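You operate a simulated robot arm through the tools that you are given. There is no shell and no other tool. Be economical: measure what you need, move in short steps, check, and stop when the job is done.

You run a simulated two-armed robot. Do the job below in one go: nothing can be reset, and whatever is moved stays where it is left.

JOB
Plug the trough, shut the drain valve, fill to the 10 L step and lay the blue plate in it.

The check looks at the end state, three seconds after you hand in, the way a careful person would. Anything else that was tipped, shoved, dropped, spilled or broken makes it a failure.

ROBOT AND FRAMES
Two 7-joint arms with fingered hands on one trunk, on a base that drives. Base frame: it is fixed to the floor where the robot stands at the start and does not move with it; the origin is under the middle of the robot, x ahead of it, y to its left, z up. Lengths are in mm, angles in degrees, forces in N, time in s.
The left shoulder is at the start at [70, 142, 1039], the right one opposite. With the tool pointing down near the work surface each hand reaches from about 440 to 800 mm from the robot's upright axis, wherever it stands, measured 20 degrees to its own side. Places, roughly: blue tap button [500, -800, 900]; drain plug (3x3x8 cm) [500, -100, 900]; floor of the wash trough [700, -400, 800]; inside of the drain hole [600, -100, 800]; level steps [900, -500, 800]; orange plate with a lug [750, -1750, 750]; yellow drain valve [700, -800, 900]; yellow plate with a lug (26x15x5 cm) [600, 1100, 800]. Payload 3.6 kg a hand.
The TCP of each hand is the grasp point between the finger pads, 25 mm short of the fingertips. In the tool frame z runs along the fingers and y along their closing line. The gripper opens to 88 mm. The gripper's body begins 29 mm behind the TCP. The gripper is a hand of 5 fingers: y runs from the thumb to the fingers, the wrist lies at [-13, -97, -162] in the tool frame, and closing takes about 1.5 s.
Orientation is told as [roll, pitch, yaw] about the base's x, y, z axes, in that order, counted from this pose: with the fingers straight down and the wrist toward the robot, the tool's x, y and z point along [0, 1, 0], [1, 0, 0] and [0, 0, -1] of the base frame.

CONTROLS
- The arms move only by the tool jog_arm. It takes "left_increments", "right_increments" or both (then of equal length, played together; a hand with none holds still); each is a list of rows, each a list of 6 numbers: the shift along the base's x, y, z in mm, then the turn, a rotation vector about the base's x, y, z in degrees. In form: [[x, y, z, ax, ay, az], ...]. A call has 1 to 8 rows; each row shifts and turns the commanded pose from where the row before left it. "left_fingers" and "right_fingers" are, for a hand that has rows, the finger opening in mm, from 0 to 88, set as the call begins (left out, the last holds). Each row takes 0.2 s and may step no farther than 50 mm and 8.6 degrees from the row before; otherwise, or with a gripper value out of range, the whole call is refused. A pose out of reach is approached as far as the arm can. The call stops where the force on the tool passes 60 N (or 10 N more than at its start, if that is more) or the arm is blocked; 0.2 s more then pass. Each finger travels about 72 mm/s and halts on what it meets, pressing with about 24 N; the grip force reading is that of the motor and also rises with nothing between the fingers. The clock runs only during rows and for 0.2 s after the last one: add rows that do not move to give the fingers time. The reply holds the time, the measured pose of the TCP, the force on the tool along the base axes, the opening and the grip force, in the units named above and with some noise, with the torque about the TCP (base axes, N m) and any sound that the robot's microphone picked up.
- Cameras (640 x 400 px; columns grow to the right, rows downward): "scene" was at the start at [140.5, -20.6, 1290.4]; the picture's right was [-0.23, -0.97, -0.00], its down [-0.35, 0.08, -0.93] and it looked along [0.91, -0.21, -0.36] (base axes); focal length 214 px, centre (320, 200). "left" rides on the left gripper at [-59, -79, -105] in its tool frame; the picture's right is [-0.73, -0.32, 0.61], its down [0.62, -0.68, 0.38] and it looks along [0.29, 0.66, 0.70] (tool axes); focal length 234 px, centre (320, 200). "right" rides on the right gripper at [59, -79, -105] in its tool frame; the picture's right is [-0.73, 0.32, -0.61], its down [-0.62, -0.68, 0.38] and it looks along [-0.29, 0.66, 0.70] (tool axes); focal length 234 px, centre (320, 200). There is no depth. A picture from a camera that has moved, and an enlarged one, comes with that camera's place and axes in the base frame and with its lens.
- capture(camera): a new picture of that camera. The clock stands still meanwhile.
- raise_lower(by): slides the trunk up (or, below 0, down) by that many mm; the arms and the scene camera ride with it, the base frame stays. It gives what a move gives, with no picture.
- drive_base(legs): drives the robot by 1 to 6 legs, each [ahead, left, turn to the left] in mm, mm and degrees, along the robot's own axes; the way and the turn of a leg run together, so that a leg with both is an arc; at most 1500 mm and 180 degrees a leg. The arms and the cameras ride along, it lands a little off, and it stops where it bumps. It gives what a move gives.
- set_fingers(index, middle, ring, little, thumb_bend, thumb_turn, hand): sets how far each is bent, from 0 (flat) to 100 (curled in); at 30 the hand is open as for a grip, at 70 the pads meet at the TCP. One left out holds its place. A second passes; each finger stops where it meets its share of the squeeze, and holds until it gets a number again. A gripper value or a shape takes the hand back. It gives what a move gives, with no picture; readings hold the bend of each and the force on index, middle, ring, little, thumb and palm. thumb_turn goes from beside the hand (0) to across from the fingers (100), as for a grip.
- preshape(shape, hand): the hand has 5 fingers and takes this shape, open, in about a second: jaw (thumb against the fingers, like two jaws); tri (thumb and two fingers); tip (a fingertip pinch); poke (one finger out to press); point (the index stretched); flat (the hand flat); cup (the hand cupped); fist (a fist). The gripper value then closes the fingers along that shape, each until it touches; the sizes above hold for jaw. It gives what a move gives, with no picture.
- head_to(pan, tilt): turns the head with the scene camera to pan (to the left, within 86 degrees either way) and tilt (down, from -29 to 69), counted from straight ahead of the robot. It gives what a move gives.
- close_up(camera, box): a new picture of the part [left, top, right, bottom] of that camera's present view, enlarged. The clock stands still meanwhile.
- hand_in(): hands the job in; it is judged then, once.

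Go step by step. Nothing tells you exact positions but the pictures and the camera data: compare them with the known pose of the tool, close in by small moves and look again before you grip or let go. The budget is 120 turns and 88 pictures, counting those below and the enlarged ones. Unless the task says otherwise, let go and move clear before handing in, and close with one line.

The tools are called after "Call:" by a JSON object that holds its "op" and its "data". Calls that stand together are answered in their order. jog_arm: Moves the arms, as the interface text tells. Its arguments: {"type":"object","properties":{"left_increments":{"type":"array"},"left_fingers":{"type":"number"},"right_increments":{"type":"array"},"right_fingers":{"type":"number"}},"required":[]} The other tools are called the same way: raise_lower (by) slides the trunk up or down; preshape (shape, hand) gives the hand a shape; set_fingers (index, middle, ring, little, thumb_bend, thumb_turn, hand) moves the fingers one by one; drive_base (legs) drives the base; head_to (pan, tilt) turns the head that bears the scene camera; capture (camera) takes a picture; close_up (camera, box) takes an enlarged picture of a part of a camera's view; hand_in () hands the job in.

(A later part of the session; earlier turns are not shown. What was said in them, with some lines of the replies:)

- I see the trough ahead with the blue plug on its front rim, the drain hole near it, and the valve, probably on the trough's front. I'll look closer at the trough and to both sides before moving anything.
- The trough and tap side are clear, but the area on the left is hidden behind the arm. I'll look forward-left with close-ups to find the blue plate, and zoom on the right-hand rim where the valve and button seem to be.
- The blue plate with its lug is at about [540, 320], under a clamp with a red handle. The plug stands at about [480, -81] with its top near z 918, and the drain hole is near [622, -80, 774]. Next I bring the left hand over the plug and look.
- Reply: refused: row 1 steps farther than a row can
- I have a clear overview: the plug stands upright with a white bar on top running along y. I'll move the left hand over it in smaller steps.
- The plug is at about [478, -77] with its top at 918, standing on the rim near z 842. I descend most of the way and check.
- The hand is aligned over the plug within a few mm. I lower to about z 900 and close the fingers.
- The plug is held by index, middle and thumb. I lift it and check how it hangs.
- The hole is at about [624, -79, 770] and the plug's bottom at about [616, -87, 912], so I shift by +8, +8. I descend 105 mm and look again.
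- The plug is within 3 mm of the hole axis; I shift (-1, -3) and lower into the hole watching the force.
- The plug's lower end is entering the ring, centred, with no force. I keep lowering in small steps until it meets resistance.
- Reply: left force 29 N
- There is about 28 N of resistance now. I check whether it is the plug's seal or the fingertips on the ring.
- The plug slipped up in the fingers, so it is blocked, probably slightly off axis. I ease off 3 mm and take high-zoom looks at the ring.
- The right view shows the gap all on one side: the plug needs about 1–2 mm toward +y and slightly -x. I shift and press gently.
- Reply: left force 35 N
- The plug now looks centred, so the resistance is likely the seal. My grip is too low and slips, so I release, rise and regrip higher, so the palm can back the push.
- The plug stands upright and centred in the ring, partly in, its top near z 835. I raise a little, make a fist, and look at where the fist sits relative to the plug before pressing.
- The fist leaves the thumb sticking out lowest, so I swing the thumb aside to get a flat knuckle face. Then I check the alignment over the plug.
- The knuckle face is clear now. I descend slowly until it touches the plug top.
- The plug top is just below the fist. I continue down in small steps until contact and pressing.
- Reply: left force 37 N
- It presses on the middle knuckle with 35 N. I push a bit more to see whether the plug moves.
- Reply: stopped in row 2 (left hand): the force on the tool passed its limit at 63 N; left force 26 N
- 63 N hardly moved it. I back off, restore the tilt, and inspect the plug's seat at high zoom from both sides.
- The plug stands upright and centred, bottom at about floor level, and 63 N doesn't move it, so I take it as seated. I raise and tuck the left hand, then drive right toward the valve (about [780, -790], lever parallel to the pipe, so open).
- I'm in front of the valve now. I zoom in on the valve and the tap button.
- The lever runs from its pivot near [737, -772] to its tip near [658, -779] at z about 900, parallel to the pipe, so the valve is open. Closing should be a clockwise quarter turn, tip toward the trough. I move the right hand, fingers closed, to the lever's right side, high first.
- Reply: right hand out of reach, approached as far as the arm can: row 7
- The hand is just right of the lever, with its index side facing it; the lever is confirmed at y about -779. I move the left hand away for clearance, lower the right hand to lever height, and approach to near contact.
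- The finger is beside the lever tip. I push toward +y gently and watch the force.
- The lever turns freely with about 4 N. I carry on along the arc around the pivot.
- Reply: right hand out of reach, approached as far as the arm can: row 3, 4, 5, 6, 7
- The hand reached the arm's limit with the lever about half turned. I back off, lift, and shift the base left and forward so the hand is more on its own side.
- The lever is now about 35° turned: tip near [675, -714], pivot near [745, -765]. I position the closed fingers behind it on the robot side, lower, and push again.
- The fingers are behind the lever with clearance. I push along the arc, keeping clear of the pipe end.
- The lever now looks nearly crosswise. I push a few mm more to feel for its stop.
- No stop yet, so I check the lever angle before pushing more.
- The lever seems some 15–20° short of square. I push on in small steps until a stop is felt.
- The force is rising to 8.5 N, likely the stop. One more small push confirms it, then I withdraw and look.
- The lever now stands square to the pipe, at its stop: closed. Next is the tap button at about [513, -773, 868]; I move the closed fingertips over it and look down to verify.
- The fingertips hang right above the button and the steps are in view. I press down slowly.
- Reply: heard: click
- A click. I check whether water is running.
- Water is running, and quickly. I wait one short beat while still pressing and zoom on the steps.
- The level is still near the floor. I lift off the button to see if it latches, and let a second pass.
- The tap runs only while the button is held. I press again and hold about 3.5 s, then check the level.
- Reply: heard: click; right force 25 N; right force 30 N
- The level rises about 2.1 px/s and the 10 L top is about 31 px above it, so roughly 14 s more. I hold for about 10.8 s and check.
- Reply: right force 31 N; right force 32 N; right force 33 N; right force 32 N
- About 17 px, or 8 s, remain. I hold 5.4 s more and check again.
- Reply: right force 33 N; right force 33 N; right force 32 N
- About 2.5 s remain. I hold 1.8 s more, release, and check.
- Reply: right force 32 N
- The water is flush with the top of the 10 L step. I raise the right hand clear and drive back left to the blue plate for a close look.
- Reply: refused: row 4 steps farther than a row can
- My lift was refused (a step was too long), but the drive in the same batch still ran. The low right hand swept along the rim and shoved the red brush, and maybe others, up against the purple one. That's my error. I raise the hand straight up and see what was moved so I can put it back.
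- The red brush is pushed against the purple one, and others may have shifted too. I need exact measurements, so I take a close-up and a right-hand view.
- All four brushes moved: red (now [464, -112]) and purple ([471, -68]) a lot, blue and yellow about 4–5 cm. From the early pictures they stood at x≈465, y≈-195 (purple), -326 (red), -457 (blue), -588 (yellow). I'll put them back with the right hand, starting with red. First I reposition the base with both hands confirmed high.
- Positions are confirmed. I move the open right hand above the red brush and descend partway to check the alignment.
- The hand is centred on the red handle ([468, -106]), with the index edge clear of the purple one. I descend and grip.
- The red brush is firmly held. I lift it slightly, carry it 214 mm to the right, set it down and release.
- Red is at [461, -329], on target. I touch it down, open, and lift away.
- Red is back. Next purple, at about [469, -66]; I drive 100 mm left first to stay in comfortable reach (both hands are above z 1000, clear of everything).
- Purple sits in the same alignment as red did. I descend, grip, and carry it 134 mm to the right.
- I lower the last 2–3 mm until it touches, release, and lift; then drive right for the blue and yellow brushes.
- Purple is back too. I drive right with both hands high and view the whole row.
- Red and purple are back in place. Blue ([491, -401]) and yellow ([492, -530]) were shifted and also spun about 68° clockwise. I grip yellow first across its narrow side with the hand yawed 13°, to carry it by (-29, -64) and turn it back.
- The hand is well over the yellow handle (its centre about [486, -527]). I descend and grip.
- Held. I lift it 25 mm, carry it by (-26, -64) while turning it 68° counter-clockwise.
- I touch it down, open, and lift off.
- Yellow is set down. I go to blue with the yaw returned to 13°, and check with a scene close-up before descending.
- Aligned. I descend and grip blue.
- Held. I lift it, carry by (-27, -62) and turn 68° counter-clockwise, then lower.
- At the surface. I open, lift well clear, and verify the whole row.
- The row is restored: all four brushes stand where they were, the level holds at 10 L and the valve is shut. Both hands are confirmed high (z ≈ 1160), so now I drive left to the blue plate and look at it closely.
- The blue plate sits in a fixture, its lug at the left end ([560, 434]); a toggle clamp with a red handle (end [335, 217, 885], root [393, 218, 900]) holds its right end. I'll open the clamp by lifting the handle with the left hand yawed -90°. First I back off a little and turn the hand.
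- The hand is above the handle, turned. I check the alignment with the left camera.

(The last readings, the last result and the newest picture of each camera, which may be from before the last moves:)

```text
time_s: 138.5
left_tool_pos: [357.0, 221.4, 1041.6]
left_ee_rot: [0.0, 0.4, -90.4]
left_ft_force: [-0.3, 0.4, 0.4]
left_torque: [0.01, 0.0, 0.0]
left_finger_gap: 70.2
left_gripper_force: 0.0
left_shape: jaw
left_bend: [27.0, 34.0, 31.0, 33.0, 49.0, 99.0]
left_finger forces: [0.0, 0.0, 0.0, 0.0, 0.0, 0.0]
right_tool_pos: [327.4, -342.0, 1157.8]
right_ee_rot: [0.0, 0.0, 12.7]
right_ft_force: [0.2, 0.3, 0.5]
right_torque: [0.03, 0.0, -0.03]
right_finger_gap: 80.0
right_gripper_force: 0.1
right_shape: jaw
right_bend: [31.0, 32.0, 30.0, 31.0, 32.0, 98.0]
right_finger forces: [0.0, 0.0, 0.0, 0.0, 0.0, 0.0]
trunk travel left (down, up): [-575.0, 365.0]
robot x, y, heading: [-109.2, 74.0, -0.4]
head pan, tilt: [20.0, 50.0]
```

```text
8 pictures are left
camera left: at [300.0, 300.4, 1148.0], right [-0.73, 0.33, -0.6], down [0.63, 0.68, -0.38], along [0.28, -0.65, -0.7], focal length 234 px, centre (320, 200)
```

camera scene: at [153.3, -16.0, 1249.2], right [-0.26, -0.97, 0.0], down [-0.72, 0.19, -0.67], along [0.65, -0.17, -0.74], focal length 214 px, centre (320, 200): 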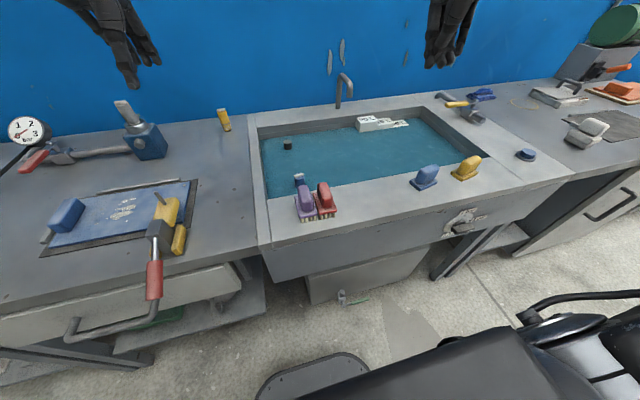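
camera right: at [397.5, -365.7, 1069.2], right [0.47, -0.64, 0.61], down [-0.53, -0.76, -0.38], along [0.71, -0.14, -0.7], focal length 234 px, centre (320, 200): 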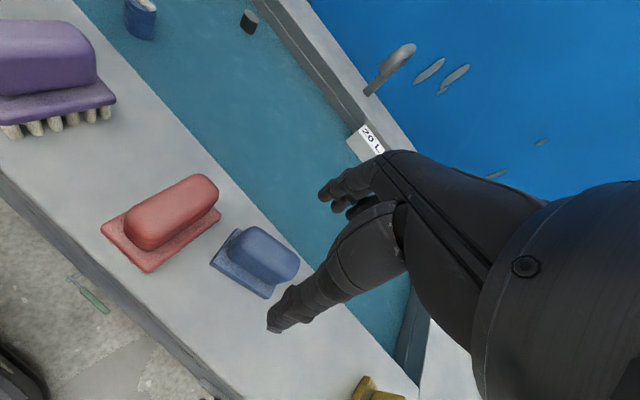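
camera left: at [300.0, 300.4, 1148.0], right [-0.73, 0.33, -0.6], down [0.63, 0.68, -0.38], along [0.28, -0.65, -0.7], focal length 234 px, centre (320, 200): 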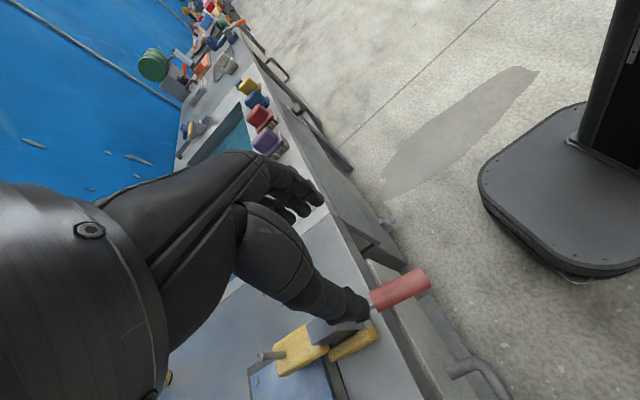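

By the hand camera, the handle lies along y ≈ 230, from [403, 888] sloping to [335, 868]. I shift, lower around it, and grip.

Call:
{"op": "jog_arm", "data": {"left_increments": [[-2, 8, -40, 0, 0, 0], [0, 0, -40, 0, 0, 0], [0, 0, -40, 0, 0, 0], [0, 0, -25, 0, 0, 0], [0, 0, -18, 0, 0, 0], [0, 0, 0, 0, 0, 0]]}}

Call:
{"op": "jog_arm", "data": {"left_increments": [[0, 0, 0, 0, 0, 0], [0, 0, 0, 0, 0, 0], [0, 0, 0, 0, 0, 0], [0, 0, 0, 0, 0, 0], [0, 0, 0, 0, 0, 0], [0, 0, 0, 0, 0, 0]], "left_fingers": 10}}

Call:
{"op": "capture", "data": {"camera": "left"}}

```text
time_s: 139.9
left_tool_pos: [355.3, 227.2, 881.8]
left_ee_rot: [-0.2, 0.6, -90.3]
left_ft_force: [-0.7, 1.2, 0.4]
left_torque: [0.02, -0.02, 0.02]
left_finger_gap: 70.2
left_gripper_force: 0.0
left_shape: jaw
left_bend: [27.0, 34.0, 31.0, 33.0, 49.0, 99.0]
left_finger forces: [0.0, 0.0, 0.0, 0.0, 0.0, 0.0]
right_tool_pos: [328.3, -341.6, 1160.0]
right_ee_rot: [0.0, -0.2, 12.9]
right_ft_force: [-0.4, 0.8, 0.5]
right_torque: [0.02, 0.03, -0.03]
right_finger_gap: 79.8
right_gripper_force: 0.2
right_shape: jaw
right_bend: [31.0, 32.0, 30.0, 31.0, 32.0, 98.0]
right_finger forces: [0.0, 0.0, 0.0, 0.0, 0.1, 0.0]
trunk travel left (down, up): [-575.0, 365.0]
robot x, y, heading: [-106.5, 70.3, -0.2]
head pan, tilt: [20.0, 50.0]
```

```text
time_s: 141.3
left_tool_pos: [356.4, 227.2, 881.2]
left_ee_rot: [-0.2, 0.6, -90.2]
left_ft_force: [-0.1, -0.2, -2.1]
left_torque: [-0.01, 0.04, -0.1]
left_finger_gap: 17.1
left_gripper_force: 24.1
left_shape: jaw
left_bend: [74.0, 59.0, 59.0, 55.0, 74.0, 100.0]
left_finger forces: [11.0, 5.3, 2.2, 1.4, 21.1, 0.0]
right_tool_pos: [327.1, -341.9, 1158.5]
right_ee_rot: [0.1, -0.1, 12.8]
right_ft_force: [0.8, 0.3, 0.0]
right_torque: [0.0, -0.02, -0.01]
right_finger_gap: 79.9
right_gripper_force: 0.0
right_shape: jaw
right_bend: [31.0, 32.0, 30.0, 31.0, 32.0, 98.0]
right_finger forces: [0.1, 0.1, 0.0, 0.1, 0.0, 0.1]
trunk travel left (down, up): [-575.0, 365.0]
robot x, y, heading: [-108.7, 71.6, 0.0]
head pan, tilt: [20.0, 50.0]
```

```text
7 pictures are left
camera left: at [298.2, 306.2, 986.8], right [-0.73, 0.33, -0.6], down [0.63, 0.68, -0.38], along [0.28, -0.65, -0.7], focal length 234 px, centre (320, 200)
```

left: 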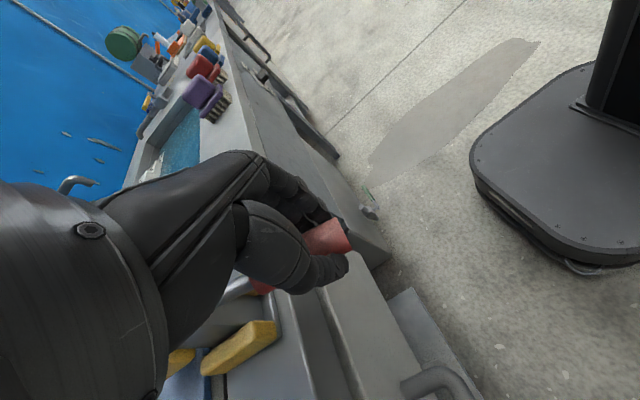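

The red handle is held near its end. I lift it along an arc about the pivot near [475, 885] in small steps, watching the force.

Call:
{"op": "jog_arm", "data": {"left_increments": [[1, 0, 15, 0, 2, 0], [3, 0, 16, 0, 2, 0], [5, 0, 14, 0, 2, 0], [7, 0, 14, 0, 2, 0]]}}

```text
time_s: 142.3
left_tool_pos: [370.2, 228.5, 940.3]
left_ee_rot: [-8.1, 0.5, -90.3]
left_ft_force: [-6.4, 6.8, -0.2]
left_torque: [-0.02, 0.13, -0.14]
left_finger_gap: 14.8
left_gripper_force: 24.5
left_shape: jaw
left_bend: [75.0, 74.0, 66.0, 53.0, 82.0, 100.0]
left_finger forces: [0.1, 0.0, 3.1, 1.6, 7.9, 0.1]
right_tool_pos: [326.2, -341.4, 1159.6]
right_ee_rot: [0.0, 0.0, 12.8]
right_ft_force: [-0.4, -0.2, 0.6]
right_torque: [-0.02, -0.01, 0.02]
right_finger_gap: 80.1
right_gripper_force: 0.0
right_shape: jaw
right_bend: [31.0, 32.0, 30.0, 31.0, 32.0, 98.0]
right_finger forces: [0.1, 0.1, 0.0, 0.0, 0.0, 0.0]
trunk travel left (down, up): [-575.0, 365.0]
robot x, y, heading: [-105.4, 72.2, -0.4]
head pan, tilt: [20.0, 50.0]
```

Index and middle have lost contact, so I check what the handle did.

Call:
{"op": "close_up", "data": {"camera": "scene", "box": [200, 80, 440, 240]}}

```text
2.50 times, centred on (320, 160) of scene
camera zoom: at [13.4, 99.2, 1246.6], right [0.34, -0.94, 0.0], down [-0.72, -0.26, -0.64], along [0.61, 0.22, -0.77], focal length 536 px, centre (320, 300)
```

zoom: 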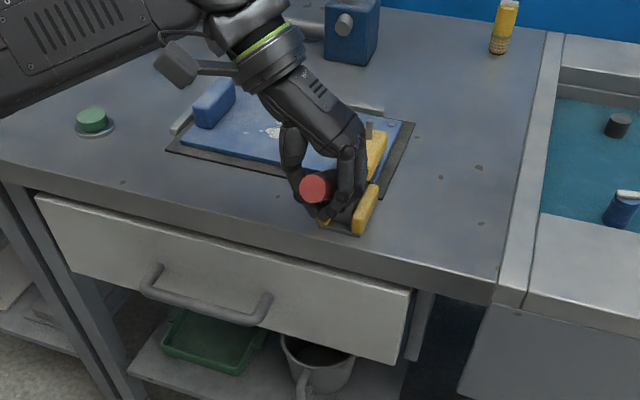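

The handle has followed up to about 37°, its end still in the hand. I continue along the arc toward vertical.

Call:
{"op": "jog_arm", "data": {"left_increments": [[10, 0, 10, 0, 0, 0], [10, 0, 10, 0, 0, 0], [11, 0, 8, 0, 0, 0], [11, 0, 7, 0, 0, 0], [13, 0, 6, 0, 0, 0], [13, 0, 5, 0, 0, 0]]}}

```text
time_s: 143.4
left_tool_pos: [410.7, 227.6, 975.6]
left_ee_rot: [-9.1, 0.9, -90.9]
left_ft_force: [-32.5, 0.3, -17.2]
left_torque: [-0.32, 0.05, -0.19]
left_finger_gap: 15.4
left_gripper_force: 24.1
left_shape: jaw
left_bend: [74.0, 58.0, 58.0, 71.0, 78.0, 94.0]
left_finger forces: [14.4, 8.5, 5.1, 0.1, 26.8, 0.1]
right_tool_pos: [322.5, -340.7, 1159.6]
right_ee_rot: [0.0, -0.2, 12.9]
right_ft_force: [0.4, -0.7, -0.5]
right_torque: [0.0, 0.05, -0.01]
right_finger_gap: 79.9
right_gripper_force: 0.0
right_shape: jaw
right_bend: [31.0, 32.0, 30.0, 31.0, 32.0, 98.0]
right_finger forces: [0.1, 0.0, 0.0, 0.1, 0.0, 0.0]
trunk travel left (down, up): [-575.0, 365.0]
robot x, y, heading: [-110.1, 74.3, -0.1]
head pan, tilt: [20.0, 50.0]
stopped in row 5 (left hand): the force on the tool passed its limit at 67 N (the readings are from after the stop); the commanded pose is now the measured one
```

The motion met a stiff resistance at roughly 58°. I look at whether the clamp arm is open.

Call:
{"op": "close_up", "data": {"camera": "scene", "box": [250, 90, 410, 190]}}

```text
4.00 times, centred on (330, 140) of scene
camera zoom: at [9.3, 99.2, 1247.0], right [0.34, -0.94, 0.0], down [-0.72, -0.26, -0.65], along [0.61, 0.22, -0.76], focal length 858 px, centre (280, 440)
```

zoom: 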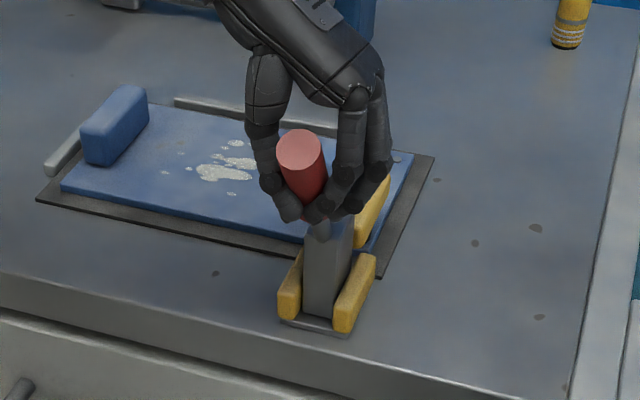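

The handle is at about 68°. I open the hand and withdraw upward along the handle, then see how the clamp stands.

Call:
{"op": "jog_arm", "data": {"left_increments": [[0, 0, 0, 0, 0, 0], [0, 0, 0, 0, 0, 0], [0, 0, 0, 0, 0, 0], [0, 0, 0, 0, 0, 0], [-12, 0, 30, 0, 0, 0], [-12, 0, 30, 0, 0, 0], [-12, 0, 30, 0, 0, 0], [-12, 0, 30, 0, 0, 0]], "left_fingers": 75}}

Call:
{"op": "jog_arm", "data": {"left_increments": [[0, 20, 40, 0, -8, 0], [0, 30, 30, 0, 0, 0], [0, 30, 30, 0, 0, 0], [0, 0, 0, 0, 0, 0]]}}

Call:
{"op": "close_up", "data": {"camera": "scene", "box": [220, 80, 420, 205]}}

```text
time_s: 145.2
left_tool_pos: [365.8, 225.8, 1097.0]
left_ee_rot: [-8.6, 0.9, -90.5]
left_ft_force: [-0.1, 0.5, -0.3]
left_torque: [0.01, -0.02, -0.01]
left_finger_gap: 74.8
left_gripper_force: 0.1
left_shape: jaw
left_bend: [28.0, 33.0, 31.0, 32.0, 43.0, 99.0]
left_finger forces: [0.1, 0.1, 0.0, 0.0, 0.1, 0.1]
right_tool_pos: [325.0, -342.1, 1159.9]
right_ee_rot: [0.0, -0.1, 12.8]
right_ft_force: [-0.5, -0.8, -0.1]
right_torque: [0.03, 0.0, -0.01]
right_finger_gap: 80.1
right_gripper_force: 0.0
right_shape: jaw
right_bend: [31.0, 32.0, 30.0, 31.0, 32.0, 98.0]
right_finger forces: [0.1, 0.0, 0.1, 0.0, 0.0, 0.0]
trunk travel left (down, up): [-575.0, 365.0]
robot x, y, heading: [-107.9, 66.7, -0.2]
head pan, tilt: [20.0, 50.0]
```

```text
time_s: 146.2
left_tool_pos: [341.8, 270.1, 1132.6]
left_ee_rot: [-0.6, 0.7, -90.3]
left_ft_force: [0.4, -0.7, -0.4]
left_torque: [0.0, -0.01, -0.01]
left_finger_gap: 74.8
left_gripper_force: 0.0
left_shape: jaw
left_bend: [28.0, 33.0, 31.0, 32.0, 43.0, 99.0]
left_finger forces: [0.0, 0.0, 0.0, 0.0, 0.0, 0.0]
left hand out of reach, approached as far as the arm can: row 2, 3
right_tool_pos: [326.4, -340.9, 1159.2]
right_ee_rot: [0.0, -0.1, 12.8]
right_ft_force: [-0.1, 0.2, 0.0]
right_torque: [-0.03, 0.02, 0.02]
right_finger_gap: 79.9
right_gripper_force: 0.0
right_shape: jaw
right_bend: [31.0, 32.0, 30.0, 31.0, 32.0, 98.0]
right_finger forces: [0.0, 0.0, 0.0, 0.1, 0.1, 0.1]
trunk travel left (down, up): [-575.0, 365.0]
robot x, y, heading: [-108.6, 70.7, -0.4]
head pan, tilt: [20.0, 50.0]
```

```text
3.20 times, centred on (320, 142) of scene
camera zoom: at [14.0, 98.0, 1246.5], right [0.34, -0.94, 0.0], down [-0.72, -0.26, -0.64], along [0.6, 0.22, -0.77], focal length 686 px, centre (320, 384)
```

zoom: 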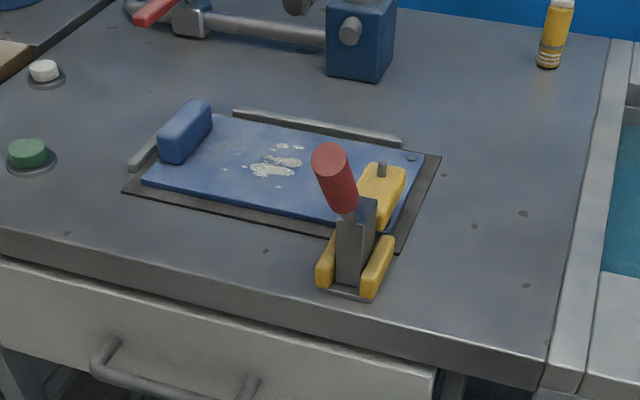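

The handle stays up and the clamp arm is raised. The lug is at about [565, 441], top near z 897. I drive slightly ahead and left, then bring the left hand (still yawed -90°) over the lug.

Call:
{"op": "drive_base", "data": {"legs": [[60, 60, 0.3]]}}

Call:
{"op": "jog_arm", "data": {"left_increments": [[27, 19, 0, 0, 0, 0], [27, 19, 0, 0, 0, 0], [27, 19, 0, 0, 0, 0], [27, 18, 0, 0, 0, 0], [27, 18, 0, 0, 0, 0], [25, 18, 0, 0, 0, 0], [0, 0, 0, 0, 0, 0]], "left_fingers": 60}}

```text
time_s: 147.3
left_tool_pos: [402.0, 333.0, 1133.4]
left_ee_rot: [-0.7, 0.8, -90.0]
left_ft_force: [0.9, 0.5, -0.8]
left_torque: [-0.01, 0.02, -0.02]
left_finger_gap: 74.9
left_gripper_force: 0.1
left_shape: jaw
left_bend: [28.0, 33.0, 31.0, 32.0, 43.0, 99.0]
left_finger forces: [0.0, 0.0, 0.0, 0.1, 0.0, 0.0]
right_tool_pos: [388.8, -278.7, 1158.7]
right_ee_rot: [0.0, 0.1, 13.0]
right_ft_force: [-0.3, 0.3, 0.4]
right_torque: [0.02, 0.03, -0.01]
right_finger_gap: 79.9
right_gripper_force: 0.0
right_shape: jaw
right_bend: [31.0, 32.0, 30.0, 31.0, 32.0, 98.0]
right_finger forces: [0.0, 0.0, 0.0, 0.0, 0.0, 0.1]
trunk travel left (down, up): [-575.0, 365.0]
robot x, y, heading: [-46.1, 136.6, 0.2]
head pan, tilt: [20.0, 50.0]
```

```text
time_s: 148.9
left_tool_pos: [493.3, 381.8, 1042.5]
left_ee_rot: [-0.3, 0.7, -90.0]
left_ft_force: [0.3, -0.2, -0.5]
left_torque: [-0.02, 0.01, 0.0]
left_finger_gap: 60.4
left_gripper_force: 0.0
left_shape: jaw
left_bend: [28.0, 37.0, 34.0, 35.0, 59.0, 99.0]
left_finger forces: [0.1, 0.0, 0.0, 0.0, 0.0, 0.0]
left hand out of reach, approached as far as the arm can: row 1, 2, 3, 4, 5, 6
right_tool_pos: [389.6, -279.4, 1158.9]
right_ee_rot: [0.0, -0.1, 13.1]
right_ft_force: [0.3, -0.5, -0.1]
right_torque: [0.0, -0.03, 0.04]
right_finger_gap: 80.0
right_gripper_force: 0.1
right_shape: jaw
right_bend: [31.0, 32.0, 30.0, 31.0, 32.0, 98.0]
right_finger forces: [0.0, 0.0, 0.0, 0.1, 0.1, 0.0]
trunk travel left (down, up): [-575.0, 365.0]
robot x, y, heading: [-51.6, 132.6, 0.1]
head pan, tilt: [20.0, 50.0]
```

The arm was at its reach limit there, so I bring the base closer (hand at z 1042, well above everything along the way).

Call:
{"op": "drive_base", "data": {"legs": [[70, 90, 0]]}}

Call:
{"op": "jog_arm", "data": {"left_increments": [[0, -15, 0, 0, 0, 0], [0, -15, 0, 0, 0, 0], [0, 0, 0, 0, 0, 0]]}}

Call:
{"op": "capture", "data": {"camera": "left"}}

```text
time_s: 150.1
left_tool_pos: [564.3, 472.6, 1042.9]
left_ee_rot: [-0.5, 1.0, -89.8]
left_ft_force: [0.2, -0.8, 0.0]
left_torque: [0.02, -0.01, 0.05]
left_finger_gap: 60.1
left_gripper_force: 0.0
left_shape: jaw
left_bend: [28.0, 37.0, 34.0, 35.0, 59.0, 99.0]
left_finger forces: [0.0, 0.0, 0.1, 0.1, 0.1, 0.0]
right_tool_pos: [459.1, -186.2, 1159.1]
right_ee_rot: [0.0, 0.1, 13.2]
right_ft_force: [-0.7, 0.0, -0.3]
right_torque: [0.0, -0.02, 0.02]
right_finger_gap: 79.7
right_gripper_force: 0.1
right_shape: jaw
right_bend: [31.0, 32.0, 30.0, 31.0, 32.0, 98.0]
right_finger forces: [0.1, 0.0, 0.0, 0.1, 0.1, 0.0]
trunk travel left (down, up): [-575.0, 365.0]
robot x, y, heading: [19.9, 223.7, 0.2]
head pan, tilt: [20.0, 50.0]
```

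```text
time_s: 150.9
left_tool_pos: [564.3, 443.4, 1043.4]
left_ee_rot: [-0.3, 0.7, -89.8]
left_ft_force: [-0.7, -0.5, 0.5]
left_torque: [0.01, 0.01, 0.01]
left_finger_gap: 60.3
left_gripper_force: 0.0
left_shape: jaw
left_bend: [28.0, 37.0, 34.0, 35.0, 59.0, 99.0]
left_finger forces: [0.1, 0.1, 0.0, 0.0, 0.1, 0.0]
right_tool_pos: [459.5, -186.2, 1158.7]
right_ee_rot: [0.0, 0.0, 13.2]
right_ft_force: [0.0, 0.4, 1.0]
right_torque: [-0.02, 0.03, -0.02]
right_finger_gap: 79.7
right_gripper_force: 0.1
right_shape: jaw
right_bend: [31.0, 32.0, 30.0, 31.0, 32.0, 98.0]
right_finger forces: [0.0, 0.1, 0.1, 0.0, 0.0, 0.0]
trunk travel left (down, up): [-575.0, 365.0]
robot x, y, heading: [17.2, 223.6, 0.2]
head pan, tilt: [20.0, 50.0]
```

```text
3 pictures are left
camera left: at [506.0, 520.7, 1150.1], right [-0.73, 0.33, -0.6], down [0.62, 0.69, -0.38], along [0.29, -0.65, -0.71], focal length 234 px, centre (320, 200)
```

left: 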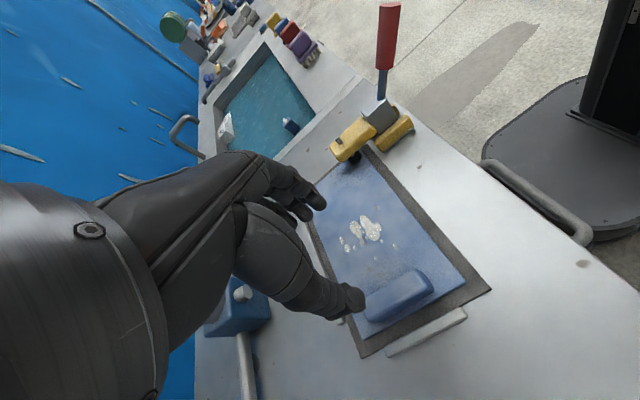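

The clamp's arm is off the plate. By the hand camera the lug is centred at about [573, 455]; I shift there and lower around it.

Call:
{"op": "jog_arm", "data": {"left_increments": [[6, 12, -35, 0, 0, 0], [0, 0, -40, 0, 0, 0], [0, 0, -40, 0, 0, 0], [0, 0, -15, 0, 0, 0], [0, 0, -12, 0, 0, 0], [0, 0, -10, 0, 0, 0], [0, 0, 0, 0, 0, 0]], "left_fingers": 54}}

```text
time_s: 152.5
left_tool_pos: [569.6, 456.2, 890.9]
left_ee_rot: [-0.4, 0.9, -89.8]
left_ft_force: [0.1, 0.0, -0.1]
left_torque: [-0.03, -0.03, 0.02]
left_finger_gap: 54.2
left_gripper_force: 0.0
left_shape: jaw
left_bend: [29.0, 40.0, 36.0, 38.0, 64.0, 100.0]
left_finger forces: [0.1, 0.1, 0.0, 0.1, 0.1, 0.1]
right_tool_pos: [459.6, -186.8, 1158.7]
right_ee_rot: [0.1, 0.0, 13.2]
right_ft_force: [0.4, -0.4, -1.6]
right_torque: [0.01, 0.03, -0.02]
right_finger_gap: 80.1
right_gripper_force: 0.1
right_shape: jaw
right_bend: [31.0, 32.0, 30.0, 31.0, 32.0, 98.0]
right_finger forces: [0.0, 0.0, 0.0, 0.1, 0.0, 0.0]
trunk travel left (down, up): [-575.0, 365.0]
robot x, y, heading: [20.6, 226.9, 0.2]
head pan, tilt: [20.0, 50.0]
```

No contact on the way down. I close on the lug.

Call:
{"op": "jog_arm", "data": {"left_increments": [[0, 0, 0, 0, 0, 0], [0, 0, 0, 0, 0, 0], [0, 0, 0, 0, 0, 0], [0, 0, 0, 0, 0, 0], [0, 0, 0, 0, 0, 0], [0, 0, 0, 0, 0, 0]], "left_fingers": 5}}

```text
time_s: 153.9
left_tool_pos: [569.4, 456.2, 891.5]
left_ee_rot: [-0.4, 0.9, -89.8]
left_ft_force: [-0.8, -5.3, -0.4]
left_torque: [-0.1, 0.02, -0.16]
left_finger_gap: 21.0
left_gripper_force: 23.7
left_shape: jaw
left_bend: [73.0, 54.0, 51.0, 50.0, 75.0, 100.0]
left_finger forces: [12.6, 7.2, 3.6, 1.9, 20.2, 0.0]
right_tool_pos: [459.6, -187.8, 1157.0]
right_ee_rot: [0.2, 0.0, 13.1]
right_ft_force: [-0.3, -0.4, 0.5]
right_torque: [0.0, 0.01, 0.0]
right_finger_gap: 79.9
right_gripper_force: 0.1
right_shape: jaw
right_bend: [31.0, 32.0, 30.0, 31.0, 32.0, 98.0]
right_finger forces: [0.1, 0.0, 0.0, 0.0, 0.0, 0.0]
trunk travel left (down, up): [-575.0, 365.0]
robot x, y, heading: [21.6, 223.5, 0.2]
head pan, tilt: [20.0, 50.0]
```

All fingers hold the lug. I lift 20 mm and read weight and torque.

Call:
{"op": "jog_arm", "data": {"left_increments": [[0, 0, 6, 0, 0, 0], [0, 0, 7, 0, 0, 0], [0, 0, 7, 0, 0, 0], [0, 0, 0, 0, 0, 0]]}}

```text
time_s: 154.9
left_tool_pos: [571.0, 454.0, 910.8]
left_ee_rot: [-0.4, 0.9, -89.9]
left_ft_force: [-2.7, -9.0, -7.3]
left_torque: [0.02, 0.14, -0.17]
left_finger_gap: 20.9
left_gripper_force: 23.3
left_shape: jaw
left_bend: [73.0, 53.0, 49.0, 47.0, 76.0, 100.0]
left_finger forces: [15.4, 9.0, 3.7, 1.8, 19.6, 0.1]
right_tool_pos: [461.6, -188.0, 1158.7]
right_ee_rot: [0.1, -0.1, 13.2]
right_ft_force: [-0.3, 0.3, 0.7]
right_torque: [-0.04, 0.03, 0.03]
right_finger_gap: 79.8
right_gripper_force: 0.1
right_shape: jaw
right_bend: [31.0, 32.0, 30.0, 31.0, 32.0, 98.0]
right_finger forces: [0.0, 0.0, 0.1, 0.0, 0.0, 0.1]
trunk travel left (down, up): [-575.0, 365.0]
robot x, y, heading: [23.1, 220.6, 0.3]
head pan, tilt: [20.0, 50.0]
```

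A side force of 9 N suggests the plate's end is brushing the rail. I ease toward -y slightly while lifting more.

Call:
{"op": "jog_arm", "data": {"left_increments": [[0, -3, 6, 0, 0, 0], [0, -2, 8, 0, 0, 0], [0, 0, 8, 0, 0, 0], [0, 0, 0, 0, 0, 0]]}}

```text
time_s: 155.9
left_tool_pos: [570.1, 450.0, 931.9]
left_ee_rot: [-0.4, 0.9, -89.9]
left_ft_force: [-0.7, -2.0, -6.0]
left_torque: [0.34, 0.13, -0.16]
left_finger_gap: 21.6
left_gripper_force: 24.5
left_shape: jaw
left_bend: [73.0, 53.0, 49.0, 46.0, 77.0, 100.0]
left_finger forces: [14.8, 8.2, 4.0, 1.5, 25.1, 0.0]
right_tool_pos: [461.5, -186.4, 1158.8]
right_ee_rot: [0.1, 0.0, 13.3]
right_ft_force: [0.6, 0.8, -0.5]
right_torque: [0.01, -0.02, 0.03]
right_finger_gap: 80.0
right_gripper_force: 0.0
right_shape: jaw
right_bend: [31.0, 32.0, 30.0, 31.0, 32.0, 98.0]
right_finger forces: [0.0, 0.0, 0.1, 0.0, 0.0, 0.0]
trunk travel left (down, up): [-575.0, 365.0]
robot x, y, heading: [20.1, 223.7, 0.1]
head pan, tilt: [20.0, 50.0]
```

The lug end is up 41 mm and carries about 6 N. I slide the plate toward +y to bring its other end out from under the clamp arm.

Call:
{"op": "jog_arm", "data": {"left_increments": [[0, 10, 3, 0, 0, 0], [0, 12, 3, 0, 0, 0], [0, 12, 3, 0, 0, 0], [0, 12, 3, 0, 0, 0], [0, 12, 3, 0, 0, 0], [0, 12, 3, 0, 0, 0], [0, 0, 0, 0, 0, 0]]}}

```text
time_s: 157.5
left_tool_pos: [569.9, 520.7, 949.5]
left_ee_rot: [-0.4, 0.9, -89.8]
left_ft_force: [-1.1, 1.7, -3.6]
left_torque: [0.35, 0.11, -0.08]
left_finger_gap: 21.3
left_gripper_force: 24.3
left_shape: jaw
left_bend: [73.0, 53.0, 49.0, 50.0, 79.0, 100.0]
left_finger forces: [14.5, 7.9, 3.3, 1.2, 27.3, 0.0]
right_tool_pos: [461.4, -187.2, 1159.0]
right_ee_rot: [0.1, 0.1, 13.2]
right_ft_force: [-0.6, -0.5, 0.7]
right_torque: [-0.04, 0.02, 0.02]
right_finger_gap: 79.8
right_gripper_force: 0.1
right_shape: jaw
right_bend: [31.0, 32.0, 30.0, 31.0, 32.0, 98.0]
right_finger forces: [0.0, 0.1, 0.0, 0.1, 0.0, 0.0]
trunk travel left (down, up): [-575.0, 365.0]
robot x, y, heading: [23.4, 223.3, 0.1]
head pan, tilt: [20.0, 50.0]
```

It slid freely and should now be clear of the clamp arm. I lift it well up.

Call:
{"op": "jog_arm", "data": {"left_increments": [[0, 0, 20, 0, 0, 0], [0, 0, 25, 0, 0, 0], [0, 0, 25, 0, 0, 0], [0, 0, 25, 0, 0, 0], [0, 0, 25, 0, 0, 0], [0, 0, 25, 0, 0, 0], [0, 0, 0, 0, 0, 0]]}}

```text
time_s: 159.1
left_tool_pos: [536.5, 490.7, 1056.3]
left_ee_rot: [-0.1, 0.8, -89.7]
left_ft_force: [-0.4, -0.2, -4.8]
left_torque: [0.34, 0.13, 0.01]
left_finger_gap: 21.8
left_gripper_force: 23.7
left_shape: jaw
left_bend: [43.0, 55.0, 54.0, 71.0, 79.0, 99.0]
left_finger forces: [16.8, 7.3, 3.8, 0.3, 26.7, 0.1]
left hand out of reach, approached as far as the arm can: row 3, 4, 5, 6
right_tool_pos: [460.9, -186.3, 1158.4]
right_ee_rot: [-0.1, 0.1, 13.3]
right_ft_force: [-0.2, 0.2, 0.4]
right_torque: [-0.02, 0.0, -0.05]
right_finger_gap: 79.8
right_gripper_force: 0.0
right_shape: jaw
right_bend: [31.0, 32.0, 30.0, 31.0, 32.0, 98.0]
right_finger forces: [0.0, 0.0, 0.0, 0.1, 0.0, 0.0]
trunk travel left (down, up): [-575.0, 365.0]
robot x, y, heading: [21.0, 224.6, 0.0]
head pan, tilt: [20.0, 50.0]
```

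The plate hangs free (about 5 N), but the arm is at its reach limit upward, so I raise the trunk for height and then look at how it hangs.

Call:
{"op": "raise_lower", "data": {"by": 150}}

Call:
{"op": "capture", "data": {"camera": "scene"}}

```text
time_s: 160.9
left_tool_pos: [536.6, 490.0, 1206.2]
left_ee_rot: [-0.1, 0.9, -89.6]
left_ft_force: [0.0, 0.0, -3.9]
left_torque: [0.36, 0.15, 0.01]
left_finger_gap: 21.8
left_gripper_force: 24.3
left_shape: jaw
left_bend: [43.0, 55.0, 54.0, 71.0, 79.0, 99.0]
left_finger forces: [17.1, 7.1, 3.6, 0.2, 26.5, 0.0]
right_tool_pos: [460.9, -185.7, 1307.3]
right_ee_rot: [0.0, 0.1, 13.2]
right_ft_force: [-0.7, -0.4, 0.4]
right_torque: [0.02, -0.01, 0.01]
right_finger_gap: 80.0
right_gripper_force: 0.1
right_shape: jaw
right_bend: [31.0, 32.0, 30.0, 31.0, 32.0, 98.0]
right_finger forces: [0.1, 0.0, 0.0, 0.0, 0.1, 0.0]
trunk travel left (down, up): [-725.0, 215.0]
robot x, y, heading: [19.6, 225.4, 0.2]
head pan, tilt: [20.0, 50.0]
```

```text
2 pictures are left
camera scene: at [145.2, 251.2, 1396.3], right [0.34, -0.94, 0.0], down [-0.72, -0.26, -0.64], along [0.6, 0.22, -0.77], focal length 214 px, centre (320, 200)
```

scene: 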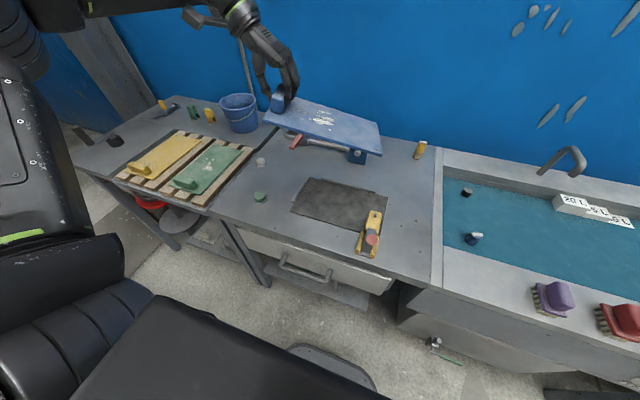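

The plate hangs almost level from the lug and everything is clear. I drive right at this height so the plate comes over the middle of the trough, then forward.

Call:
{"op": "drive_base", "data": {"legs": [[0, -672, 0], [70, 0, 0]]}}

```text
time_s: 165.2
left_tool_pos: [604.5, -176.6, 1207.8]
left_ee_rot: [0.0, 0.9, -89.6]
left_ft_force: [-1.1, 0.0, -4.8]
left_torque: [0.4, 0.17, 0.02]
left_finger_gap: 21.5
left_gripper_force: 24.2
left_shape: jaw
left_bend: [43.0, 55.0, 56.0, 71.0, 79.0, 98.0]
left_finger forces: [17.6, 7.1, 3.4, 0.1, 26.9, 0.1]
right_tool_pos: [527.1, -854.2, 1310.8]
right_ee_rot: [0.1, -0.2, 13.1]
right_ft_force: [0.3, 0.0, -0.9]
right_torque: [0.02, 0.0, 0.0]
right_finger_gap: 80.1
right_gripper_force: 0.1
right_shape: jaw
right_bend: [31.0, 32.0, 30.0, 31.0, 32.0, 98.0]
right_finger forces: [0.0, 0.0, 0.0, 0.1, 0.1, 0.0]
trunk travel left (down, up): [-725.0, 215.0]
robot x, y, heading: [93.5, -444.2, -0.0]
head pan, tilt: [20.0, 50.0]
```

The hand is at [605, -177, 1208]. I lower the trunk 100 mm and move the plate over the trough centre while coming down to about z 907 (plate still above the rim).

Call:
{"op": "raise_lower", "data": {"by": -100}}

Call:
{"op": "jog_arm", "data": {"left_increments": [[0, 0, -40, 0, 0, 0], [13, -9, -40, 0, 0, 0], [13, -9, -40, 0, 0, 0], [12, -9, -40, 0, 0, 0], [12, -8, -30, 0, 0, 0], [0, 0, 0, 0, 0, 0]]}}

Call:
{"op": "head_to", "data": {"pan": 10, "tilt": 45}}

```text
time_s: 166.5
left_tool_pos: [608.7, -177.5, 1105.4]
left_ee_rot: [-0.2, 0.8, -89.6]
left_ft_force: [-0.9, -0.6, -3.6]
left_torque: [0.33, 0.16, 0.03]
left_finger_gap: 21.6
left_gripper_force: 23.8
left_shape: jaw
left_bend: [43.0, 55.0, 56.0, 71.0, 79.0, 98.0]
left_finger forces: [17.4, 6.9, 3.7, 0.0, 26.8, 0.1]
right_tool_pos: [532.3, -853.7, 1208.4]
right_ee_rot: [0.0, 0.1, 13.1]
right_ft_force: [0.0, 1.1, -0.4]
right_torque: [0.02, 0.0, 0.06]
right_finger_gap: 80.0
right_gripper_force: 0.1
right_shape: jaw
right_bend: [31.0, 32.0, 30.0, 31.0, 32.0, 98.0]
right_finger forces: [0.0, 0.0, 0.0, 0.0, 0.1, 0.0]
trunk travel left (down, up): [-625.0, 315.0]
robot x, y, heading: [92.4, -445.1, 0.2]
head pan, tilt: [20.0, 50.0]
```

```text
time_s: 167.9
left_tool_pos: [660.6, -213.7, 916.3]
left_ee_rot: [-0.1, 0.9, -89.6]
left_ft_force: [0.5, -0.3, -4.4]
left_torque: [0.33, 0.12, -0.01]
left_finger_gap: 21.6
left_gripper_force: 24.2
left_shape: jaw
left_bend: [43.0, 55.0, 56.0, 71.0, 79.0, 98.0]
left_finger forces: [16.9, 7.0, 3.7, 0.0, 26.5, 0.0]
right_tool_pos: [530.9, -852.9, 1208.8]
right_ee_rot: [0.0, 0.0, 13.2]
right_ft_force: [-0.1, -0.3, -0.6]
right_torque: [0.02, 0.0, 0.03]
right_finger_gap: 79.8
right_gripper_force: 0.1
right_shape: jaw
right_bend: [31.0, 32.0, 30.0, 31.0, 32.0, 98.0]
right_finger forces: [0.0, 0.1, 0.1, 0.0, 0.0, 0.0]
trunk travel left (down, up): [-625.0, 315.0]
robot x, y, heading: [90.7, -439.9, 0.3]
head pan, tilt: [20.0, 50.0]
```

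```text
time_s: 168.6
left_tool_pos: [659.9, -214.2, 916.4]
left_ee_rot: [-0.1, 0.8, -89.7]
left_ft_force: [0.6, -0.8, -3.4]
left_torque: [0.34, 0.15, 0.02]
left_finger_gap: 21.7
left_gripper_force: 24.4
left_shape: jaw
left_bend: [43.0, 55.0, 56.0, 71.0, 79.0, 98.0]
left_finger forces: [16.9, 7.0, 3.8, 0.1, 26.4, 0.0]
right_tool_pos: [531.6, -854.3, 1209.0]
right_ee_rot: [0.0, 0.0, 13.1]
right_ft_force: [0.4, -0.7, 0.2]
right_torque: [-0.01, 0.01, 0.01]
right_finger_gap: 79.8
right_gripper_force: 0.1
right_shape: jaw
right_bend: [31.0, 32.0, 30.0, 31.0, 32.0, 98.0]
right_finger forces: [0.1, 0.0, 0.1, 0.0, 0.0, 0.0]
trunk travel left (down, up): [-625.0, 315.0]
robot x, y, heading: [93.1, -440.0, -0.1]
head pan, tilt: [10.0, 45.0]
```

I'm above the trough with the plate still over rim height; one picture to confirm the placement before lowering.

Call:
{"op": "capture", "data": {"camera": "scene"}}

```text
1 pictures are left
camera scene: at [224.0, -427.8, 1303.2], right [0.18, -0.98, 0.0], down [-0.7, -0.12, -0.71], along [0.7, 0.12, -0.71], focal length 214 px, centre (320, 200)
```

scene: 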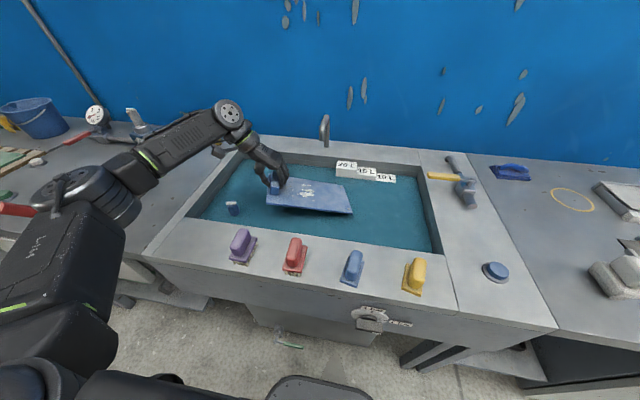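

Well placed: the plate is over open water, clear of plug, steps and rim. I lower it slowly.

Call:
{"op": "jog_arm", "data": {"left_increments": [[0, 0, -12, 0, 0, 0], [0, 0, -12, 0, 0, 0], [0, 0, -12, 0, 0, 0], [0, 0, -12, 0, 0, 0], [0, 0, -12, 0, 0, 0], [0, 0, -12, 0, 0, 0], [0, 0, -12, 0, 0, 0], [0, 0, -8, 0, 0, 0]]}}

```text
time_s: 170.4
left_tool_pos: [658.7, -211.9, 822.9]
left_ee_rot: [-0.1, 0.9, -89.7]
left_ft_force: [0.1, -0.2, -2.4]
left_torque: [-0.07, -0.06, -0.01]
left_finger_gap: 20.9
left_gripper_force: 23.6
left_shape: jaw
left_bend: [73.0, 56.0, 58.0, 71.0, 77.0, 98.0]
left_finger forces: [13.9, 5.7, 2.4, 0.0, 22.5, 0.1]
right_tool_pos: [530.8, -853.0, 1207.5]
right_ee_rot: [0.1, 0.0, 13.1]
right_ft_force: [1.4, 0.0, 0.3]
right_torque: [0.0, 0.04, 0.03]
right_finger_gap: 80.1
right_gripper_force: 0.1
right_shape: jaw
right_bend: [31.0, 32.0, 30.0, 31.0, 32.0, 98.0]
right_finger forces: [0.0, 0.0, 0.0, 0.0, 0.0, 0.1]
trunk travel left (down, up): [-625.0, 315.0]
robot x, y, heading: [92.3, -441.4, -0.0]
head pan, tilt: [10.0, 45.0]
```

The torque vanished, so the far end is resting or buoyed. I lower on in small steps until the lug end touches too.

Call:
{"op": "jog_arm", "data": {"left_increments": [[0, 0, -5, 0, 0, 0], [0, 0, -5, 0, 0, 0], [0, 0, -5, 0, 0, 0], [0, 0, -4, 0, 0, 0], [0, 0, 0, 0, 0, 0]]}}

```text
time_s: 171.6
left_tool_pos: [658.2, -213.8, 805.3]
left_ee_rot: [-0.1, 0.9, -89.8]
left_ft_force: [-0.3, 0.7, -2.0]
left_torque: [-0.2, -0.06, 0.06]
left_finger_gap: 20.6
left_gripper_force: 23.8
left_shape: jaw
left_bend: [73.0, 57.0, 59.0, 71.0, 76.0, 98.0]
left_finger forces: [14.0, 5.4, 2.5, 0.0, 22.6, 0.0]
right_tool_pos: [531.4, -852.7, 1209.3]
right_ee_rot: [0.1, 0.0, 13.2]
right_ft_force: [0.1, -0.5, 0.1]
right_torque: [-0.01, 0.02, 0.03]
right_finger_gap: 79.9
right_gripper_force: 0.1
right_shape: jaw
right_bend: [31.0, 32.0, 30.0, 31.0, 32.0, 98.0]
right_finger forces: [0.0, 0.0, 0.0, 0.0, 0.1, 0.0]
trunk travel left (down, up): [-625.0, 315.0]
robot x, y, heading: [90.4, -443.9, 0.2]
head pan, tilt: [10.0, 45.0]
```

Call:
{"op": "jog_arm", "data": {"left_increments": [[0, 0, -3, 0, 0, 0], [0, 0, -3, 0, 0, 0], [0, 0, -3, 0, 0, 0], [0, 0, 0, 0, 0, 0]]}}

```text
time_s: 172.6
left_tool_pos: [658.4, -212.0, 797.1]
left_ee_rot: [0.0, 0.7, -89.7]
left_ft_force: [1.6, 1.4, 4.3]
left_torque: [-0.19, -0.13, 0.04]
left_finger_gap: 20.7
left_gripper_force: 23.8
left_shape: jaw
left_bend: [74.0, 57.0, 60.0, 71.0, 76.0, 98.0]
left_finger forces: [14.7, 5.7, 2.7, 0.0, 23.9, 0.0]
right_tool_pos: [531.1, -854.1, 1208.9]
right_ee_rot: [0.0, -0.1, 13.1]
right_ft_force: [-0.8, 0.2, 0.3]
right_torque: [0.01, 0.02, -0.03]
right_finger_gap: 80.1
right_gripper_force: 0.1
right_shape: jaw
right_bend: [31.0, 32.0, 30.0, 31.0, 32.0, 98.0]
right_finger forces: [0.1, 0.1, 0.0, 0.0, 0.1, 0.1]
trunk travel left (down, up): [-625.0, 315.0]
robot x, y, heading: [94.5, -444.3, 0.1]
head pan, tilt: [10.0, 45.0]
```

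Floor contact at z 797, as expected. I open the hand and rise straight up.

Call:
{"op": "jog_arm", "data": {"left_increments": [[0, 0, 0, 0, 0, 0], [0, 0, 0, 0, 0, 0], [0, 0, 0, 0, 0, 0], [0, 0, 0, 0, 0, 0], [0, 0, 0, 0, 0, 0], [0, 0, 10, 0, 0, 0], [0, 0, 20, 0, 0, 0], [0, 0, 30, 0, 0, 0]], "left_fingers": 60}}

Call:
{"op": "jog_arm", "data": {"left_increments": [[0, 0, 35, 0, 0, 0], [0, 0, 40, 0, 0, 0], [0, 0, 40, 0, 0, 0], [0, 0, 40, 0, 0, 0], [0, 0, 40, 0, 0, 0], [0, 0, 0, 0, 0, 0]]}}

Call:
{"op": "close_up", "data": {"camera": "scene", "box": [160, 110, 480, 310]}}

```text
time_s: 174.4
left_tool_pos: [657.9, -213.1, 858.7]
left_ee_rot: [-0.1, 0.8, -89.7]
left_ft_force: [0.3, 1.1, -0.3]
left_torque: [0.04, 0.02, -0.01]
left_finger_gap: 59.9
left_gripper_force: 0.1
left_shape: jaw
left_bend: [28.0, 38.0, 34.0, 35.0, 60.0, 100.0]
left_finger forces: [0.1, 0.1, 0.1, 0.0, 0.0, 0.0]
right_tool_pos: [530.3, -854.1, 1208.3]
right_ee_rot: [0.0, 0.0, 13.1]
right_ft_force: [-0.4, 0.0, -0.8]
right_torque: [0.02, 0.03, -0.02]
right_finger_gap: 80.1
right_gripper_force: 0.0
right_shape: jaw
right_bend: [31.0, 32.0, 30.0, 31.0, 32.0, 98.0]
right_finger forces: [0.0, 0.0, 0.0, 0.0, 0.1, 0.0]
trunk travel left (down, up): [-625.0, 315.0]
robot x, y, heading: [92.2, -441.2, 0.3]
head pan, tilt: [10.0, 45.0]
```

```text
time_s: 175.8
left_tool_pos: [658.6, -213.6, 1049.7]
left_ee_rot: [0.0, 0.8, -89.7]
left_ft_force: [0.2, -0.5, -1.2]
left_torque: [0.01, -0.01, -0.03]
left_finger_gap: 59.5
left_gripper_force: 0.0
left_shape: jaw
left_bend: [28.0, 38.0, 34.0, 35.0, 60.0, 100.0]
left_finger forces: [0.0, 0.0, 0.1, 0.0, 0.1, 0.0]
right_tool_pos: [531.4, -853.1, 1208.1]
right_ee_rot: [0.1, 0.0, 13.0]
right_ft_force: [1.0, -0.3, -0.3]
right_torque: [-0.01, 0.01, 0.0]
right_finger_gap: 79.8
right_gripper_force: 0.1
right_shape: jaw
right_bend: [31.0, 32.0, 30.0, 31.0, 32.0, 98.0]
right_finger forces: [0.1, 0.1, 0.0, 0.0, 0.1, 0.0]
trunk travel left (down, up): [-625.0, 315.0]
robot x, y, heading: [90.8, -444.9, 0.1]
head pan, tilt: [10.0, 45.0]
```

```text
2.00 times, centred on (320, 210) of scene
camera zoom: at [223.7, -427.4, 1303.3], right [0.18, -0.98, 0.0], down [-0.7, -0.12, -0.71], along [0.7, 0.12, -0.71], focal length 429 px, centre (320, 180)
```

zoom: 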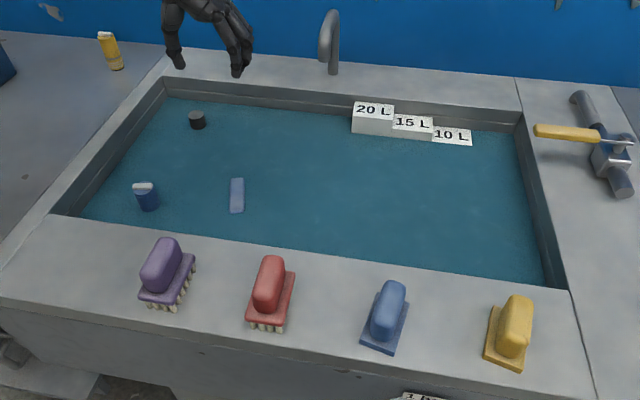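

The plate lies flat on the trough floor with only its lug showing, and the water is still flush with the 10 L step. The plug is in, the valve is shut, the four brushes are back in their row, and both hands are clear. I hand in.

Call:
{"op": "hand_in", "data": {}}

```text
The job is handed in.
```

The trough is plugged, the drain valve is shut, the water is at the 10 L step and the blue plate lies in it. Along the way my right hand knocked all four brushes on the rim out of place; I put them back by eye, so they may be slightly off. I opened the plate's clamp to free it and left it open.
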